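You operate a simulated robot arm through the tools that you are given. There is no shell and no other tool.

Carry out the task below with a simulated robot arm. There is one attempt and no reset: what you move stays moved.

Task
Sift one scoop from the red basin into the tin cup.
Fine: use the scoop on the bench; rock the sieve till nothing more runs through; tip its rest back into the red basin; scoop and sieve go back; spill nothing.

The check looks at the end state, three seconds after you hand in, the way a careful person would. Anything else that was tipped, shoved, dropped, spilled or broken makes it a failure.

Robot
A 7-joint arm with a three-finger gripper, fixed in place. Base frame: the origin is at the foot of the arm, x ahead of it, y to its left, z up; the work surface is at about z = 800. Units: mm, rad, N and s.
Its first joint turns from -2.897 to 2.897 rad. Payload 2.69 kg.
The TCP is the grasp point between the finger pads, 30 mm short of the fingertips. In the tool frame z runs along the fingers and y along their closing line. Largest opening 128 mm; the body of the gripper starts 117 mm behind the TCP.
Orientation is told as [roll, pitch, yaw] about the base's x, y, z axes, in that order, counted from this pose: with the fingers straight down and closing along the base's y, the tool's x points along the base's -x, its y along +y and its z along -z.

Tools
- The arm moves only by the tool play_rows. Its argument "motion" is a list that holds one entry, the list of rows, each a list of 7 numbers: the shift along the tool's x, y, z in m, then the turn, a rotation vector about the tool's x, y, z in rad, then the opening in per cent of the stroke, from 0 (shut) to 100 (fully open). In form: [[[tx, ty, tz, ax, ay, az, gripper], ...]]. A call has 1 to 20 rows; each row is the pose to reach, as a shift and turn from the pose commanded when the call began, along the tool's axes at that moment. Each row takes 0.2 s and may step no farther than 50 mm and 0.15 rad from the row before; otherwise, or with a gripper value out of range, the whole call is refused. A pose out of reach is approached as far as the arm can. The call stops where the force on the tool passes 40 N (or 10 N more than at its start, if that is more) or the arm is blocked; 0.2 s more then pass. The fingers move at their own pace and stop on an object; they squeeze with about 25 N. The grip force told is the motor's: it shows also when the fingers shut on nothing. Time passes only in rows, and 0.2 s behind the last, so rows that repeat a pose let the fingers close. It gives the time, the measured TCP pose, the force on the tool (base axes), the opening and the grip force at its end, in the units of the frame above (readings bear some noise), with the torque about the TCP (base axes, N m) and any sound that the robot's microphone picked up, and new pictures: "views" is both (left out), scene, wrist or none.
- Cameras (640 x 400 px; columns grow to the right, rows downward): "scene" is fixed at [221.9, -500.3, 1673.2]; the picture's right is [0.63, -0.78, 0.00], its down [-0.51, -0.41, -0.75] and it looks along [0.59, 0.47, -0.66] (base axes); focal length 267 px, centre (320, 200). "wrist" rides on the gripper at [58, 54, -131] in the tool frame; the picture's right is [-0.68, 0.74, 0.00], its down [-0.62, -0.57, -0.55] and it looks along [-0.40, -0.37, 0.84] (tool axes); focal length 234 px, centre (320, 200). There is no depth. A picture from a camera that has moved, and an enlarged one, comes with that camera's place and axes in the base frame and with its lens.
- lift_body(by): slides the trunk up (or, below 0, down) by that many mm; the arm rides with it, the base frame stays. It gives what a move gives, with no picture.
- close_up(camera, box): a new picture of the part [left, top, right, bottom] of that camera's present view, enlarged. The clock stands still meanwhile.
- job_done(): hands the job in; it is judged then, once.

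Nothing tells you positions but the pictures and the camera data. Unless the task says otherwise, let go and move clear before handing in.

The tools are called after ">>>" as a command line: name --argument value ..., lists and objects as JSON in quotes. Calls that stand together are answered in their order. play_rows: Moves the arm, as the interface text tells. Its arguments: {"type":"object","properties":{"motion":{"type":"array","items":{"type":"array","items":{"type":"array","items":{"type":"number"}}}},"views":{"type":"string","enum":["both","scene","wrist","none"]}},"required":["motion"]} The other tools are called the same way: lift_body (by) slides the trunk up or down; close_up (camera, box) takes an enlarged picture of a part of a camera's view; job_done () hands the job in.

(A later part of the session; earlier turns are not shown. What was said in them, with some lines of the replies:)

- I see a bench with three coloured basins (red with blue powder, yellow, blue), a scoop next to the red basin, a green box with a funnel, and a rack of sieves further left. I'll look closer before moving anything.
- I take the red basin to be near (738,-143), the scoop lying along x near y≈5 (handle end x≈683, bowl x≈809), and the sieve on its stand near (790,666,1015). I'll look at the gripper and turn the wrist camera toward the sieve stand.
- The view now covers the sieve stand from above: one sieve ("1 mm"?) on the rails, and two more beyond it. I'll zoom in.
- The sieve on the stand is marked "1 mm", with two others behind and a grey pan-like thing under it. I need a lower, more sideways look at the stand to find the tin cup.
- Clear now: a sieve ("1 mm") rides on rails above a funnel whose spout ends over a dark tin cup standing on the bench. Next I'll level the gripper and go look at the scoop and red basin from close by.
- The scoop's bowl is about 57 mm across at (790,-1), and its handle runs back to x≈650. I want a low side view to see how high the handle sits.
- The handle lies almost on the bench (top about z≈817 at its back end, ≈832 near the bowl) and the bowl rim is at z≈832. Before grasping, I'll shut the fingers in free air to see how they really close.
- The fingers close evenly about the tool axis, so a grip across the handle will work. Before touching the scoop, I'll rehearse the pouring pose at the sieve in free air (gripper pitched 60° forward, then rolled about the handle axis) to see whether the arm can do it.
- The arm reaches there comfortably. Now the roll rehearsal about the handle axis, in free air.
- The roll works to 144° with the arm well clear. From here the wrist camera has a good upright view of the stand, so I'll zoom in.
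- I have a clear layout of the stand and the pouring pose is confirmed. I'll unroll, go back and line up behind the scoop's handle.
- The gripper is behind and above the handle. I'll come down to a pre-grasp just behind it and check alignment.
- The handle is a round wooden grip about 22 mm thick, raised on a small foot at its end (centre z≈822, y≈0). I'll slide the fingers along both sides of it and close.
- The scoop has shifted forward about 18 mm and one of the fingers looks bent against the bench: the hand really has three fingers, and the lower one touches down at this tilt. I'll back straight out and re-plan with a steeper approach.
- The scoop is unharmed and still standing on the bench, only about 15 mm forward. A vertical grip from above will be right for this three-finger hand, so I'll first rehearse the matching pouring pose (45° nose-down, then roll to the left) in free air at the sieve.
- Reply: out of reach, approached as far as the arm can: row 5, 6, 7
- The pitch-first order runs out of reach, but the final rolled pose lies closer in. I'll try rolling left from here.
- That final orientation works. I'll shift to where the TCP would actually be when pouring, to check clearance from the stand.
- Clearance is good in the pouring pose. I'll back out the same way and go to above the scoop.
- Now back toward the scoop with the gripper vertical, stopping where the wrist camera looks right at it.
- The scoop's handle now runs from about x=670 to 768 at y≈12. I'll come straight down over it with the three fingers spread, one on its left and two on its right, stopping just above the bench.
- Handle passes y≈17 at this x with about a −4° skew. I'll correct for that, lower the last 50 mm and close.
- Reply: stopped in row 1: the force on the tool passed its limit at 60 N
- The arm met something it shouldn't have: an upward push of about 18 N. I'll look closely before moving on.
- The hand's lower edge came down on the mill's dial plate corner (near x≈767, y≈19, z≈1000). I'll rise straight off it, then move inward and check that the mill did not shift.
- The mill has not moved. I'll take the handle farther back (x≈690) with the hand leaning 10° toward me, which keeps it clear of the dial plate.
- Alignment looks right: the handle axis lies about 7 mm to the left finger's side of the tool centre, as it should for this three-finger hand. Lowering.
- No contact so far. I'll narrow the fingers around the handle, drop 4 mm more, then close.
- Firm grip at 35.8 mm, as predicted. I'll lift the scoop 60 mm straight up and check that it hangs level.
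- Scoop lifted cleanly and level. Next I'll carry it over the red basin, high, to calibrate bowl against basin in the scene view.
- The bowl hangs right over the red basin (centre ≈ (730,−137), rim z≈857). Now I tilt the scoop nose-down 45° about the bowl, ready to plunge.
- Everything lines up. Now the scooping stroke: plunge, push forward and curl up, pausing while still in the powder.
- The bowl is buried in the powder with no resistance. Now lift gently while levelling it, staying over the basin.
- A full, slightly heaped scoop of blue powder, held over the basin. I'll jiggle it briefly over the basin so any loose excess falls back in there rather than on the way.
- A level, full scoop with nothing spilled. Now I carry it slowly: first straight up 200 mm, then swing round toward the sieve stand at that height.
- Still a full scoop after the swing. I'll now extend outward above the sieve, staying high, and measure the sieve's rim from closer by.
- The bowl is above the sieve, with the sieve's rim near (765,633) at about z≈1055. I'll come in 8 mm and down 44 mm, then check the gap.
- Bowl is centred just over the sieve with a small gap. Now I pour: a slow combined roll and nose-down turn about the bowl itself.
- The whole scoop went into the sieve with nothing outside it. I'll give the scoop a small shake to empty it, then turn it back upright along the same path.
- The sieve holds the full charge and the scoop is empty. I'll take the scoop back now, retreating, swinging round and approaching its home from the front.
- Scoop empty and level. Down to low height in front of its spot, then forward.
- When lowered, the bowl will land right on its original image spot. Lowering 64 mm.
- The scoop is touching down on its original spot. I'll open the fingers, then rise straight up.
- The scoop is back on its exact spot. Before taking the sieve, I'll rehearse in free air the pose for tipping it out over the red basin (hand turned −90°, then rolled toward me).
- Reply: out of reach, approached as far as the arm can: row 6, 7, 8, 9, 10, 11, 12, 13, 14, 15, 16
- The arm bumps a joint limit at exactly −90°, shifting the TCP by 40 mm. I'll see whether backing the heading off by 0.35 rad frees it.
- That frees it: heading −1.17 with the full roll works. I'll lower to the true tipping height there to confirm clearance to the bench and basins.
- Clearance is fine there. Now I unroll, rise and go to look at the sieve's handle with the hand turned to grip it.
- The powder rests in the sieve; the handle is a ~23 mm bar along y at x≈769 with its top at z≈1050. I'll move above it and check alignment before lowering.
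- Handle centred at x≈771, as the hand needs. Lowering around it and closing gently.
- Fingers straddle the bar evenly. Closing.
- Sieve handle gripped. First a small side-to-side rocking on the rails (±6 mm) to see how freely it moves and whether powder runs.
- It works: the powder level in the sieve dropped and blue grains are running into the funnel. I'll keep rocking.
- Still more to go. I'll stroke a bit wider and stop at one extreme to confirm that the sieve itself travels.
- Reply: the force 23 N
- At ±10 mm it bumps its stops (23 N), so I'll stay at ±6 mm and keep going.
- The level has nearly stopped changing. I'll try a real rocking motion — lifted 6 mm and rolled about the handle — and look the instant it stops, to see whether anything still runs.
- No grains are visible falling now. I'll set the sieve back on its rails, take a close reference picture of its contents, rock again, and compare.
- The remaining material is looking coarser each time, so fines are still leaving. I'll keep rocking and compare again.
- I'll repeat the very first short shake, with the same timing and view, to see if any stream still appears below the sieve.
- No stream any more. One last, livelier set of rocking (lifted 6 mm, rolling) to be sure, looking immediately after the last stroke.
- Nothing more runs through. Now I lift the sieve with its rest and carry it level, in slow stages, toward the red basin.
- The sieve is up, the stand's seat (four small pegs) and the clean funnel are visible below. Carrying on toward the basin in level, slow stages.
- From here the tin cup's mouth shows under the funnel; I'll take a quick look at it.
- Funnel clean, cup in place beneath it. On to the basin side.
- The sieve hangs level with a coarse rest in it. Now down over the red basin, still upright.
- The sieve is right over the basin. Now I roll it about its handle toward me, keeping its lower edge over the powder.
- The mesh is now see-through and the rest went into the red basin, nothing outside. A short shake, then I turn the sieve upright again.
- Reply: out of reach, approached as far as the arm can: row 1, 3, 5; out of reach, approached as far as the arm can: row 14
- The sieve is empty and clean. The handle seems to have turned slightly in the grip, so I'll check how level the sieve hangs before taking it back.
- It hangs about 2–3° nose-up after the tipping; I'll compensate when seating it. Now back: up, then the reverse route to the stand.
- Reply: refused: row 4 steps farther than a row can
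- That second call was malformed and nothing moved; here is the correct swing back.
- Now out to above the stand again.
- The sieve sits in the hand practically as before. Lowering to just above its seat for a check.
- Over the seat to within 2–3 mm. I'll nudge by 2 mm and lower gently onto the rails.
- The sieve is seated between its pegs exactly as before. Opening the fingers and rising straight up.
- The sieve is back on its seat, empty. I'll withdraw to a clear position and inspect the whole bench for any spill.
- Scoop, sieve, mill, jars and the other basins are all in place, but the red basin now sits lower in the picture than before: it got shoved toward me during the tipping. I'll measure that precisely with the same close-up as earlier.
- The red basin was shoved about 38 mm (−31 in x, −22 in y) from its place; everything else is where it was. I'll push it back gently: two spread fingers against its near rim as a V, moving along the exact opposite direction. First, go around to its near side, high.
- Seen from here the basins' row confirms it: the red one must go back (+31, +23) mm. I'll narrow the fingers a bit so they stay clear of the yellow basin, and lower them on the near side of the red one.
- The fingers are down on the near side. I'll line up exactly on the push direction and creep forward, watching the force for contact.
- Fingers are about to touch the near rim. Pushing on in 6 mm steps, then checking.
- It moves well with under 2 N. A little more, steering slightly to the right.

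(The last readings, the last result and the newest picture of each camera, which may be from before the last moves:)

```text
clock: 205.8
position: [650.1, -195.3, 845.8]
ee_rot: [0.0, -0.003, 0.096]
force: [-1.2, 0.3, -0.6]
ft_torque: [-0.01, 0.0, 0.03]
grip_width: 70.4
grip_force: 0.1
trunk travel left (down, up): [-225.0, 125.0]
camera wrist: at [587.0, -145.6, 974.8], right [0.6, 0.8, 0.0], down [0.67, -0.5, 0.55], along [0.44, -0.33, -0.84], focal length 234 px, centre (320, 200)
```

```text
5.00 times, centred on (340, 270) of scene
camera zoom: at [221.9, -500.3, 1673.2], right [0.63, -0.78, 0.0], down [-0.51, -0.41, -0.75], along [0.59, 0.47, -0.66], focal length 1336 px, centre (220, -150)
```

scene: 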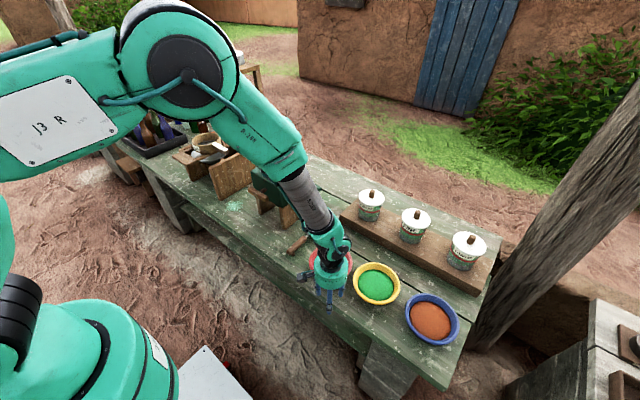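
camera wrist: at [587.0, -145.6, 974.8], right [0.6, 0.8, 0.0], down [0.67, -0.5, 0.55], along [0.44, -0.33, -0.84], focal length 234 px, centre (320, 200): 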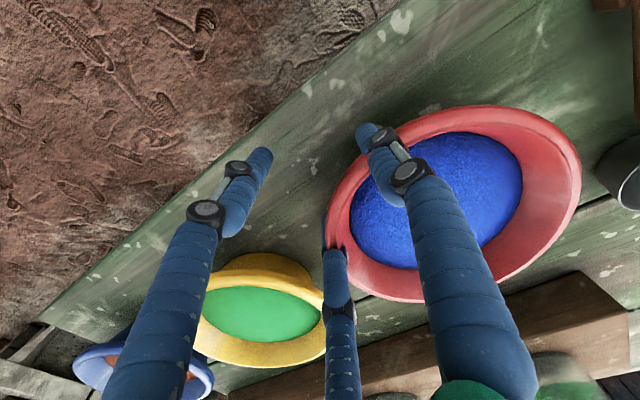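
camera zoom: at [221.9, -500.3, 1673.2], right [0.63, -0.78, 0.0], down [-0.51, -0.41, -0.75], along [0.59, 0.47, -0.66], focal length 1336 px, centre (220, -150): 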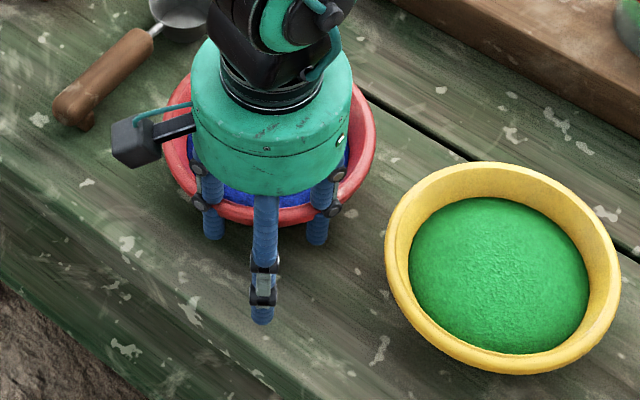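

Nearly there. I'll back the hand off and up to measure the basin's position in full view.

>>> play_rows --motion '[[[0.017, -0.01, 0, 0, 0, 0, 55], [0.035, -0.02, 0, 0, 0, 0, 55], [0.06, -0.02, -0.04, 0, 0, 0, 55], [0.1, -0.02, -0.07, 0, 0, 0, 55], [0.145, -0.02, -0.09, 0, 0, 0, 55], [0.19, -0.02, -0.11, 0, 0, 0, 55], [0.235, -0.02, -0.13, 0, 0, 0, 55], [0.235, -0.02, -0.13, 0, 0, 0, 55]]]' --views "scene"

>>> close_up --camera "scene" --box '[270, 200, 370, 280]'

>>> close_up --camera "scene" --box '[290, 230, 410, 310]'

```text
clock: 207.6
position: [418.7, -236.9, 976.6]
ee_rot: [0.001, -0.002, 0.096]
force: [-0.5, 1.0, 0.3]
ft_torque: [0.0, -0.07, 0.01]
grip_width: 70.5
grip_force: 0.0
trunk travel left (down, up): [-225.0, 125.0]
```

scene: 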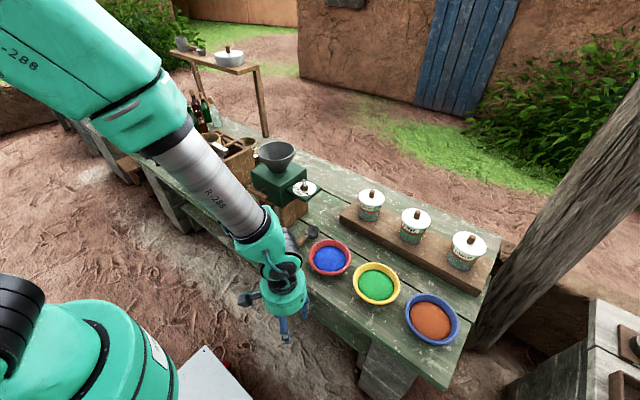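

```text
5.00 times, centred on (320, 240) of scene
camera zoom: at [221.9, -500.3, 1673.2], right [0.63, -0.78, 0.0], down [-0.51, -0.41, -0.75], along [0.59, 0.47, -0.66], focal length 1336 px, centre (320, 0)
```

zoom: 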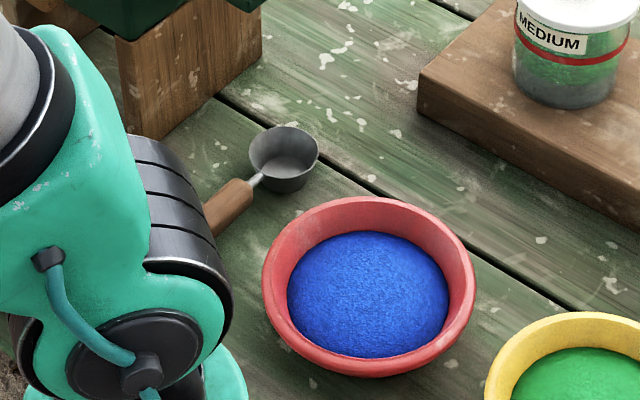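

```text
5.00 times, centred on (350, 270) of scene
camera zoom: at [221.9, -500.3, 1673.2], right [0.63, -0.78, 0.0], down [-0.51, -0.41, -0.75], along [0.59, 0.47, -0.66], focal length 1336 px, centre (170, -150)
```

zoom: 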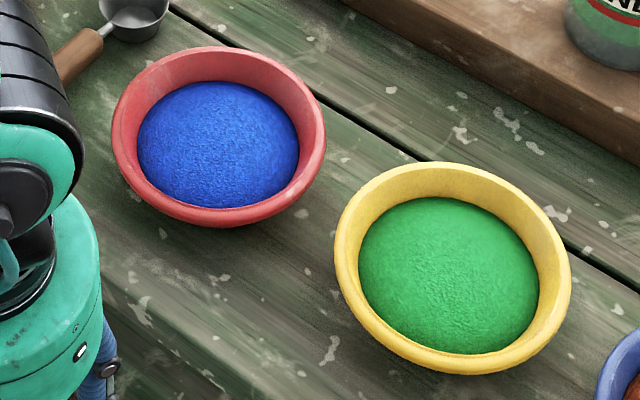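

It still needs about (+13.5, +4.6) mm. I'll re-aim the two-finger V along that direction and give a final small push.

>>> play_rows --motion '[[[-0.03, 0.006, 0, 0, 0, 0.05, 55], [-0.07, 0.0145, 0.003, 0, 0, 0.11, 55], [-0.11, 0.0225, 0.006, 0, 0, 0.17, 55], [-0.15, 0.0305, 0.01, 0, 0, 0.23, 55], [-0.1906, 0.0389, 0.016, 0, 0, 0.291, 55], [-0.1906, 0.0389, 0.016, 0, 0, 0.291, 55]]]' --views "none"

>>> play_rows --motion '[[[0, 0, 0.03, 0, 0, 0, 55], [0, 0, 0.06, 0, 0, 0, 55], [0, 0, 0.09, 0, 0, 0, 55], [0, 0, 0.115, 0, 0, 0, 55], [0, 0, 0.115, 0, 0, 0, 55]]]' --views "both"

>>> close_up --camera "wrist" --box '[240, 60, 600, 320]'

>>> close_up --camera "scene" --box '[270, 200, 370, 280]'

```text
clock: 209.0
position: [606.0, -179.8, 958.4]
ee_rot: [0.0, 0.0, -0.197]
force: [0.9, 0.6, -0.5]
ft_torque: [-0.01, 0.08, 0.01]
grip_width: 70.2
grip_force: 0.0
trunk travel left (down, up): [-225.0, 125.0]
```

```text
clock: 210.2
position: [604.6, -180.1, 843.8]
ee_rot: [0.001, -0.001, -0.196]
force: [0.2, 0.7, 0.0]
ft_torque: [-0.01, 0.01, 0.01]
grip_width: 70.4
grip_force: 0.0
trunk travel left (down, up): [-225.0, 125.0]
camera wrist: at [557.1, -114.7, 973.4], right [0.81, 0.59, 0.0], down [0.49, -0.67, 0.55], along [0.33, -0.44, -0.84], focal length 234 px, centre (320, 200)
```

scene: 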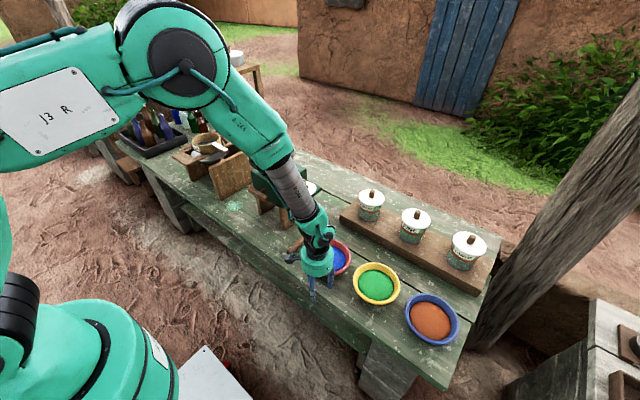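
wrist: 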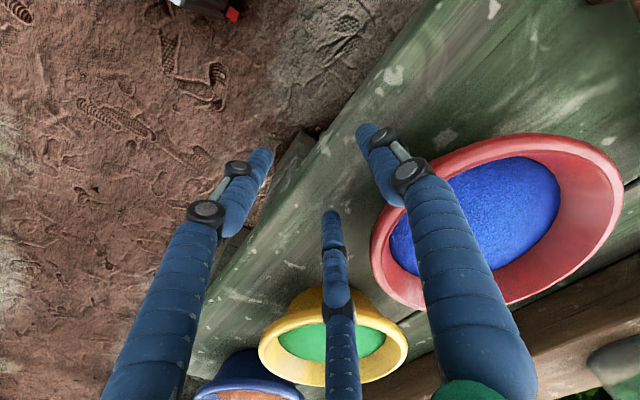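

```text
1.54 times, centred on (420, 190) of wrist
camera zoom: at [557.1, -114.7, 973.4], right [0.81, 0.59, 0.0], down [0.49, -0.67, 0.55], along [0.33, -0.44, -0.84], focal length 360 px, centre (166, 215)
```

zoom: 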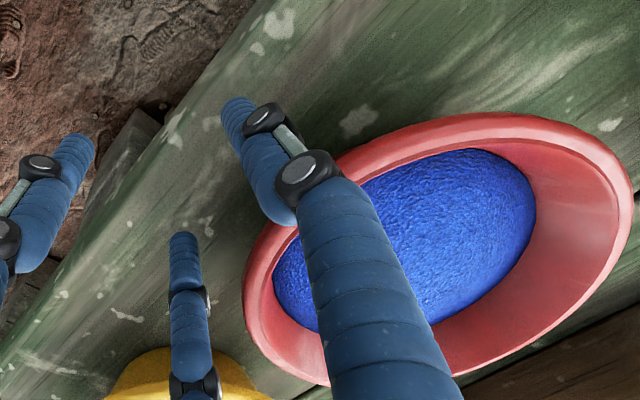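

```text
5.00 times, centred on (320, 240) of scene
camera zoom: at [221.9, -500.3, 1673.2], right [0.63, -0.78, 0.0], down [-0.51, -0.41, -0.75], along [0.59, 0.47, -0.66], focal length 1336 px, centre (320, 0)
```

zoom: 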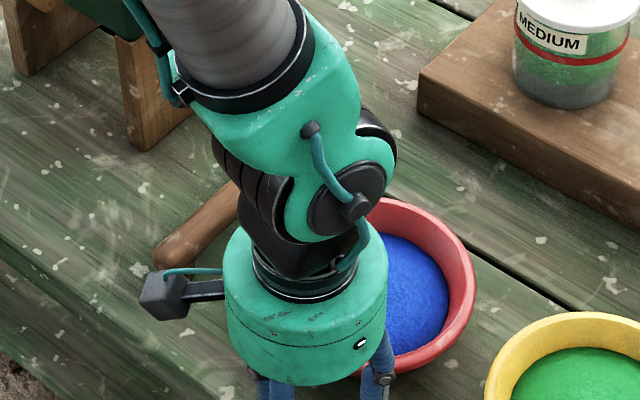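

Lined up. Advancing along the new direction to just past contact, watching the rim in the scene view.

>>> play_rows --motion '[[[-0.0087, 0.005, 0, 0, 0, 0, 55], [-0.0173, 0.01, 0, 0, 0, 0, 55], [-0.026, 0.0149, 0, 0, 0, 0, 55], [-0.0303, 0.0174, 0, 0, 0, 0, 55], [-0.0347, 0.0199, 0, 0, 0, 0, 55]]]' --views "none"

>>> close_up --camera "scene" --box '[270, 200, 370, 280]'

>>> close_up --camera "wrist" --box '[240, 60, 600, 320]'

```text
clock: 211.4
position: [642.1, -166.4, 843.5]
ee_rot: [0.001, -0.001, -0.195]
force: [-1.6, 0.5, -1.2]
ft_torque: [-0.01, 0.03, 0.0]
grip_width: 70.5
grip_force: 0.0
trunk travel left (down, up): [-225.0, 125.0]
```

```text
5.00 times, centred on (320, 240) of scene
camera zoom: at [221.9, -500.3, 1673.2], right [0.63, -0.78, 0.0], down [-0.51, -0.41, -0.75], along [0.59, 0.47, -0.66], focal length 1336 px, centre (320, 0)
```

zoom: 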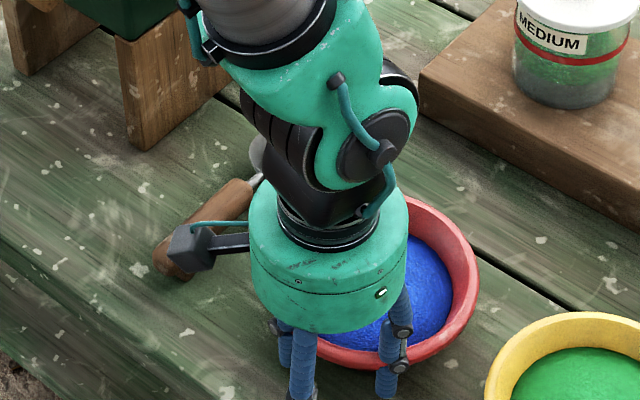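

```text
1.54 times, centred on (420, 190) of wrist
camera zoom: at [594.7, -102.5, 973.4], right [0.81, 0.59, 0.0], down [0.49, -0.67, 0.55], along [0.32, -0.44, -0.84], focal length 360 px, centre (166, 215)
```

zoom: 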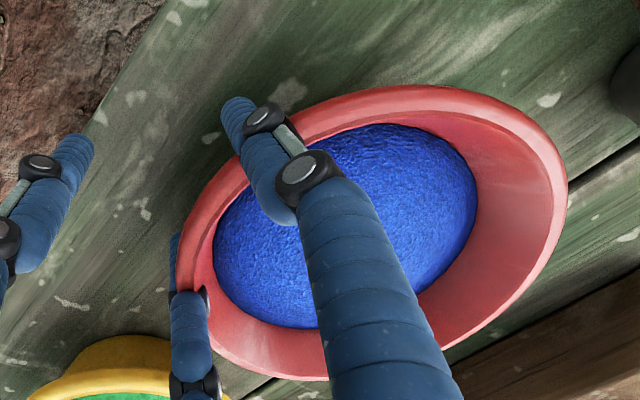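

It has started moving in the right direction; 8 mm more.

>>> play_rows --motion '[[[-0.0035, 0.002, 0, 0, 0, 0, 55], [-0.0069, 0.004, 0, 0, 0, 0, 55], [-0.0069, 0.004, 0, 0, 0, 0, 55]]]' --views "none"

>>> play_rows --motion '[[[0.017, -0.008, 0, 0, 0, 0, 55], [0.035, -0.018, 0, 0, 0, 0, 55], [0.06, -0.02, -0.04, 0, 0, 0, 55], [0.1, -0.02, -0.07, 0, 0, 0, 55], [0.145, -0.02, -0.09, 0, 0, 0, 55], [0.19, -0.02, -0.11, 0, 0, 0, 55], [0.235, -0.02, -0.13, 0, 0, 0, 55], [0.235, -0.02, -0.13, 0, 0, 0, 55]]]' --views "scene"

>>> close_up --camera "scene" --box '[270, 200, 370, 280]'

>>> close_up --camera "scene" --box '[290, 230, 410, 310]'

```text
clock: 212.2
position: [650.6, -166.1, 844.0]
ee_rot: [0.0, -0.002, -0.195]
force: [-0.4, -0.1, -1.1]
ft_torque: [-0.01, 0.03, -0.05]
grip_width: 70.8
grip_force: 0.0
trunk travel left (down, up): [-225.0, 125.0]
```

```text
clock: 214.0
position: [413.9, -138.7, 977.4]
ee_rot: [0.001, -0.004, -0.195]
force: [-0.7, 0.2, -0.8]
ft_torque: [-0.05, -0.12, -0.01]
grip_width: 70.2
grip_force: 0.1
trunk travel left (down, up): [-225.0, 125.0]
```

scene: 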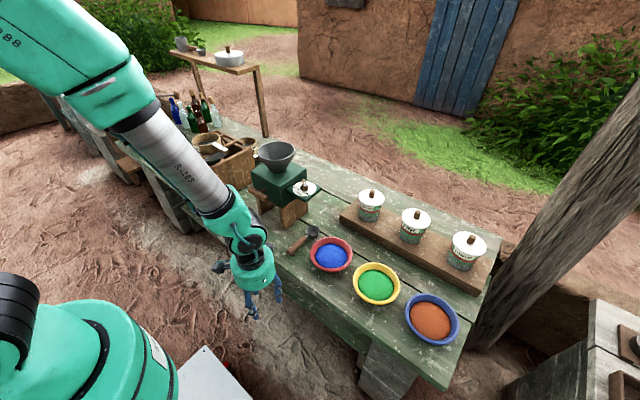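

```text
5.00 times, centred on (320, 240) of scene
camera zoom: at [221.9, -500.3, 1673.2], right [0.63, -0.78, 0.0], down [-0.51, -0.41, -0.75], along [0.59, 0.47, -0.66], focal length 1336 px, centre (320, 0)
```

zoom: 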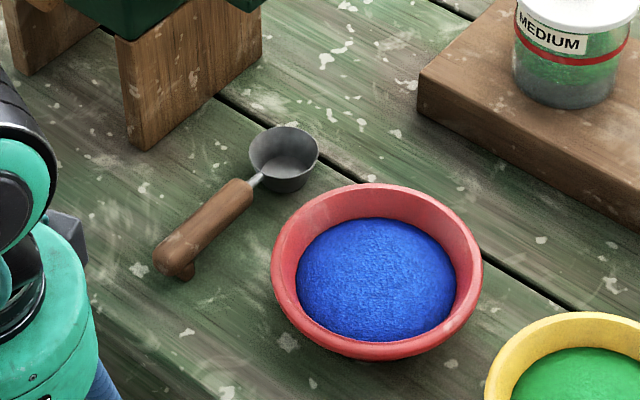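

```text
5.00 times, centred on (350, 270) of scene
camera zoom: at [221.9, -500.3, 1673.2], right [0.63, -0.78, 0.0], down [-0.51, -0.41, -0.75], along [0.59, 0.47, -0.66], focal length 1336 px, centre (170, -150)
```

zoom: 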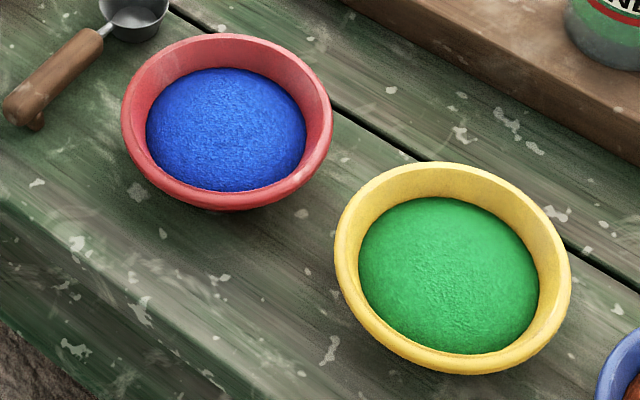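

The red basin is back exactly on its original outline (rim edges match within 1 px), the scoop and sieve are in their places, nothing is spilled, and the arm is clear with the hand empty. I'm handing the job in.

>>> job_done

```text
The job is handed in.
```

The job is handed in. One scoop from the red basin was sifted, the coarse rest went back into the red basin, and the scoop and sieve are back in their places. I saw no spilled powder on the bench.

- **Tin cup not confirmed:** I saw powder run through the sieve, and the funnel was clean afterwards. The inside of the cup was too dark to see how much landed in it.
- **Rocking:** I rocked the sieve until no more grains could be seen falling. That was judged by eye from the pictures.
- **Red basin shoved:** It moved about 38 mm toward the robot while I was tipping the sieve, and I do not know what touched it. I pushed it back with two fingers, and its rim now matches the original outline to within a pixel.
- **Scoop nudged:** My first attempt to grip it pushed it about 18 mm along the bench. It now sits within about 4 mm of where it started.
- **Mill touched:** On the way to the scoop, the hand came down on the mill's dial plate with a peak of about 60 N. The mill did not move in the pictures.
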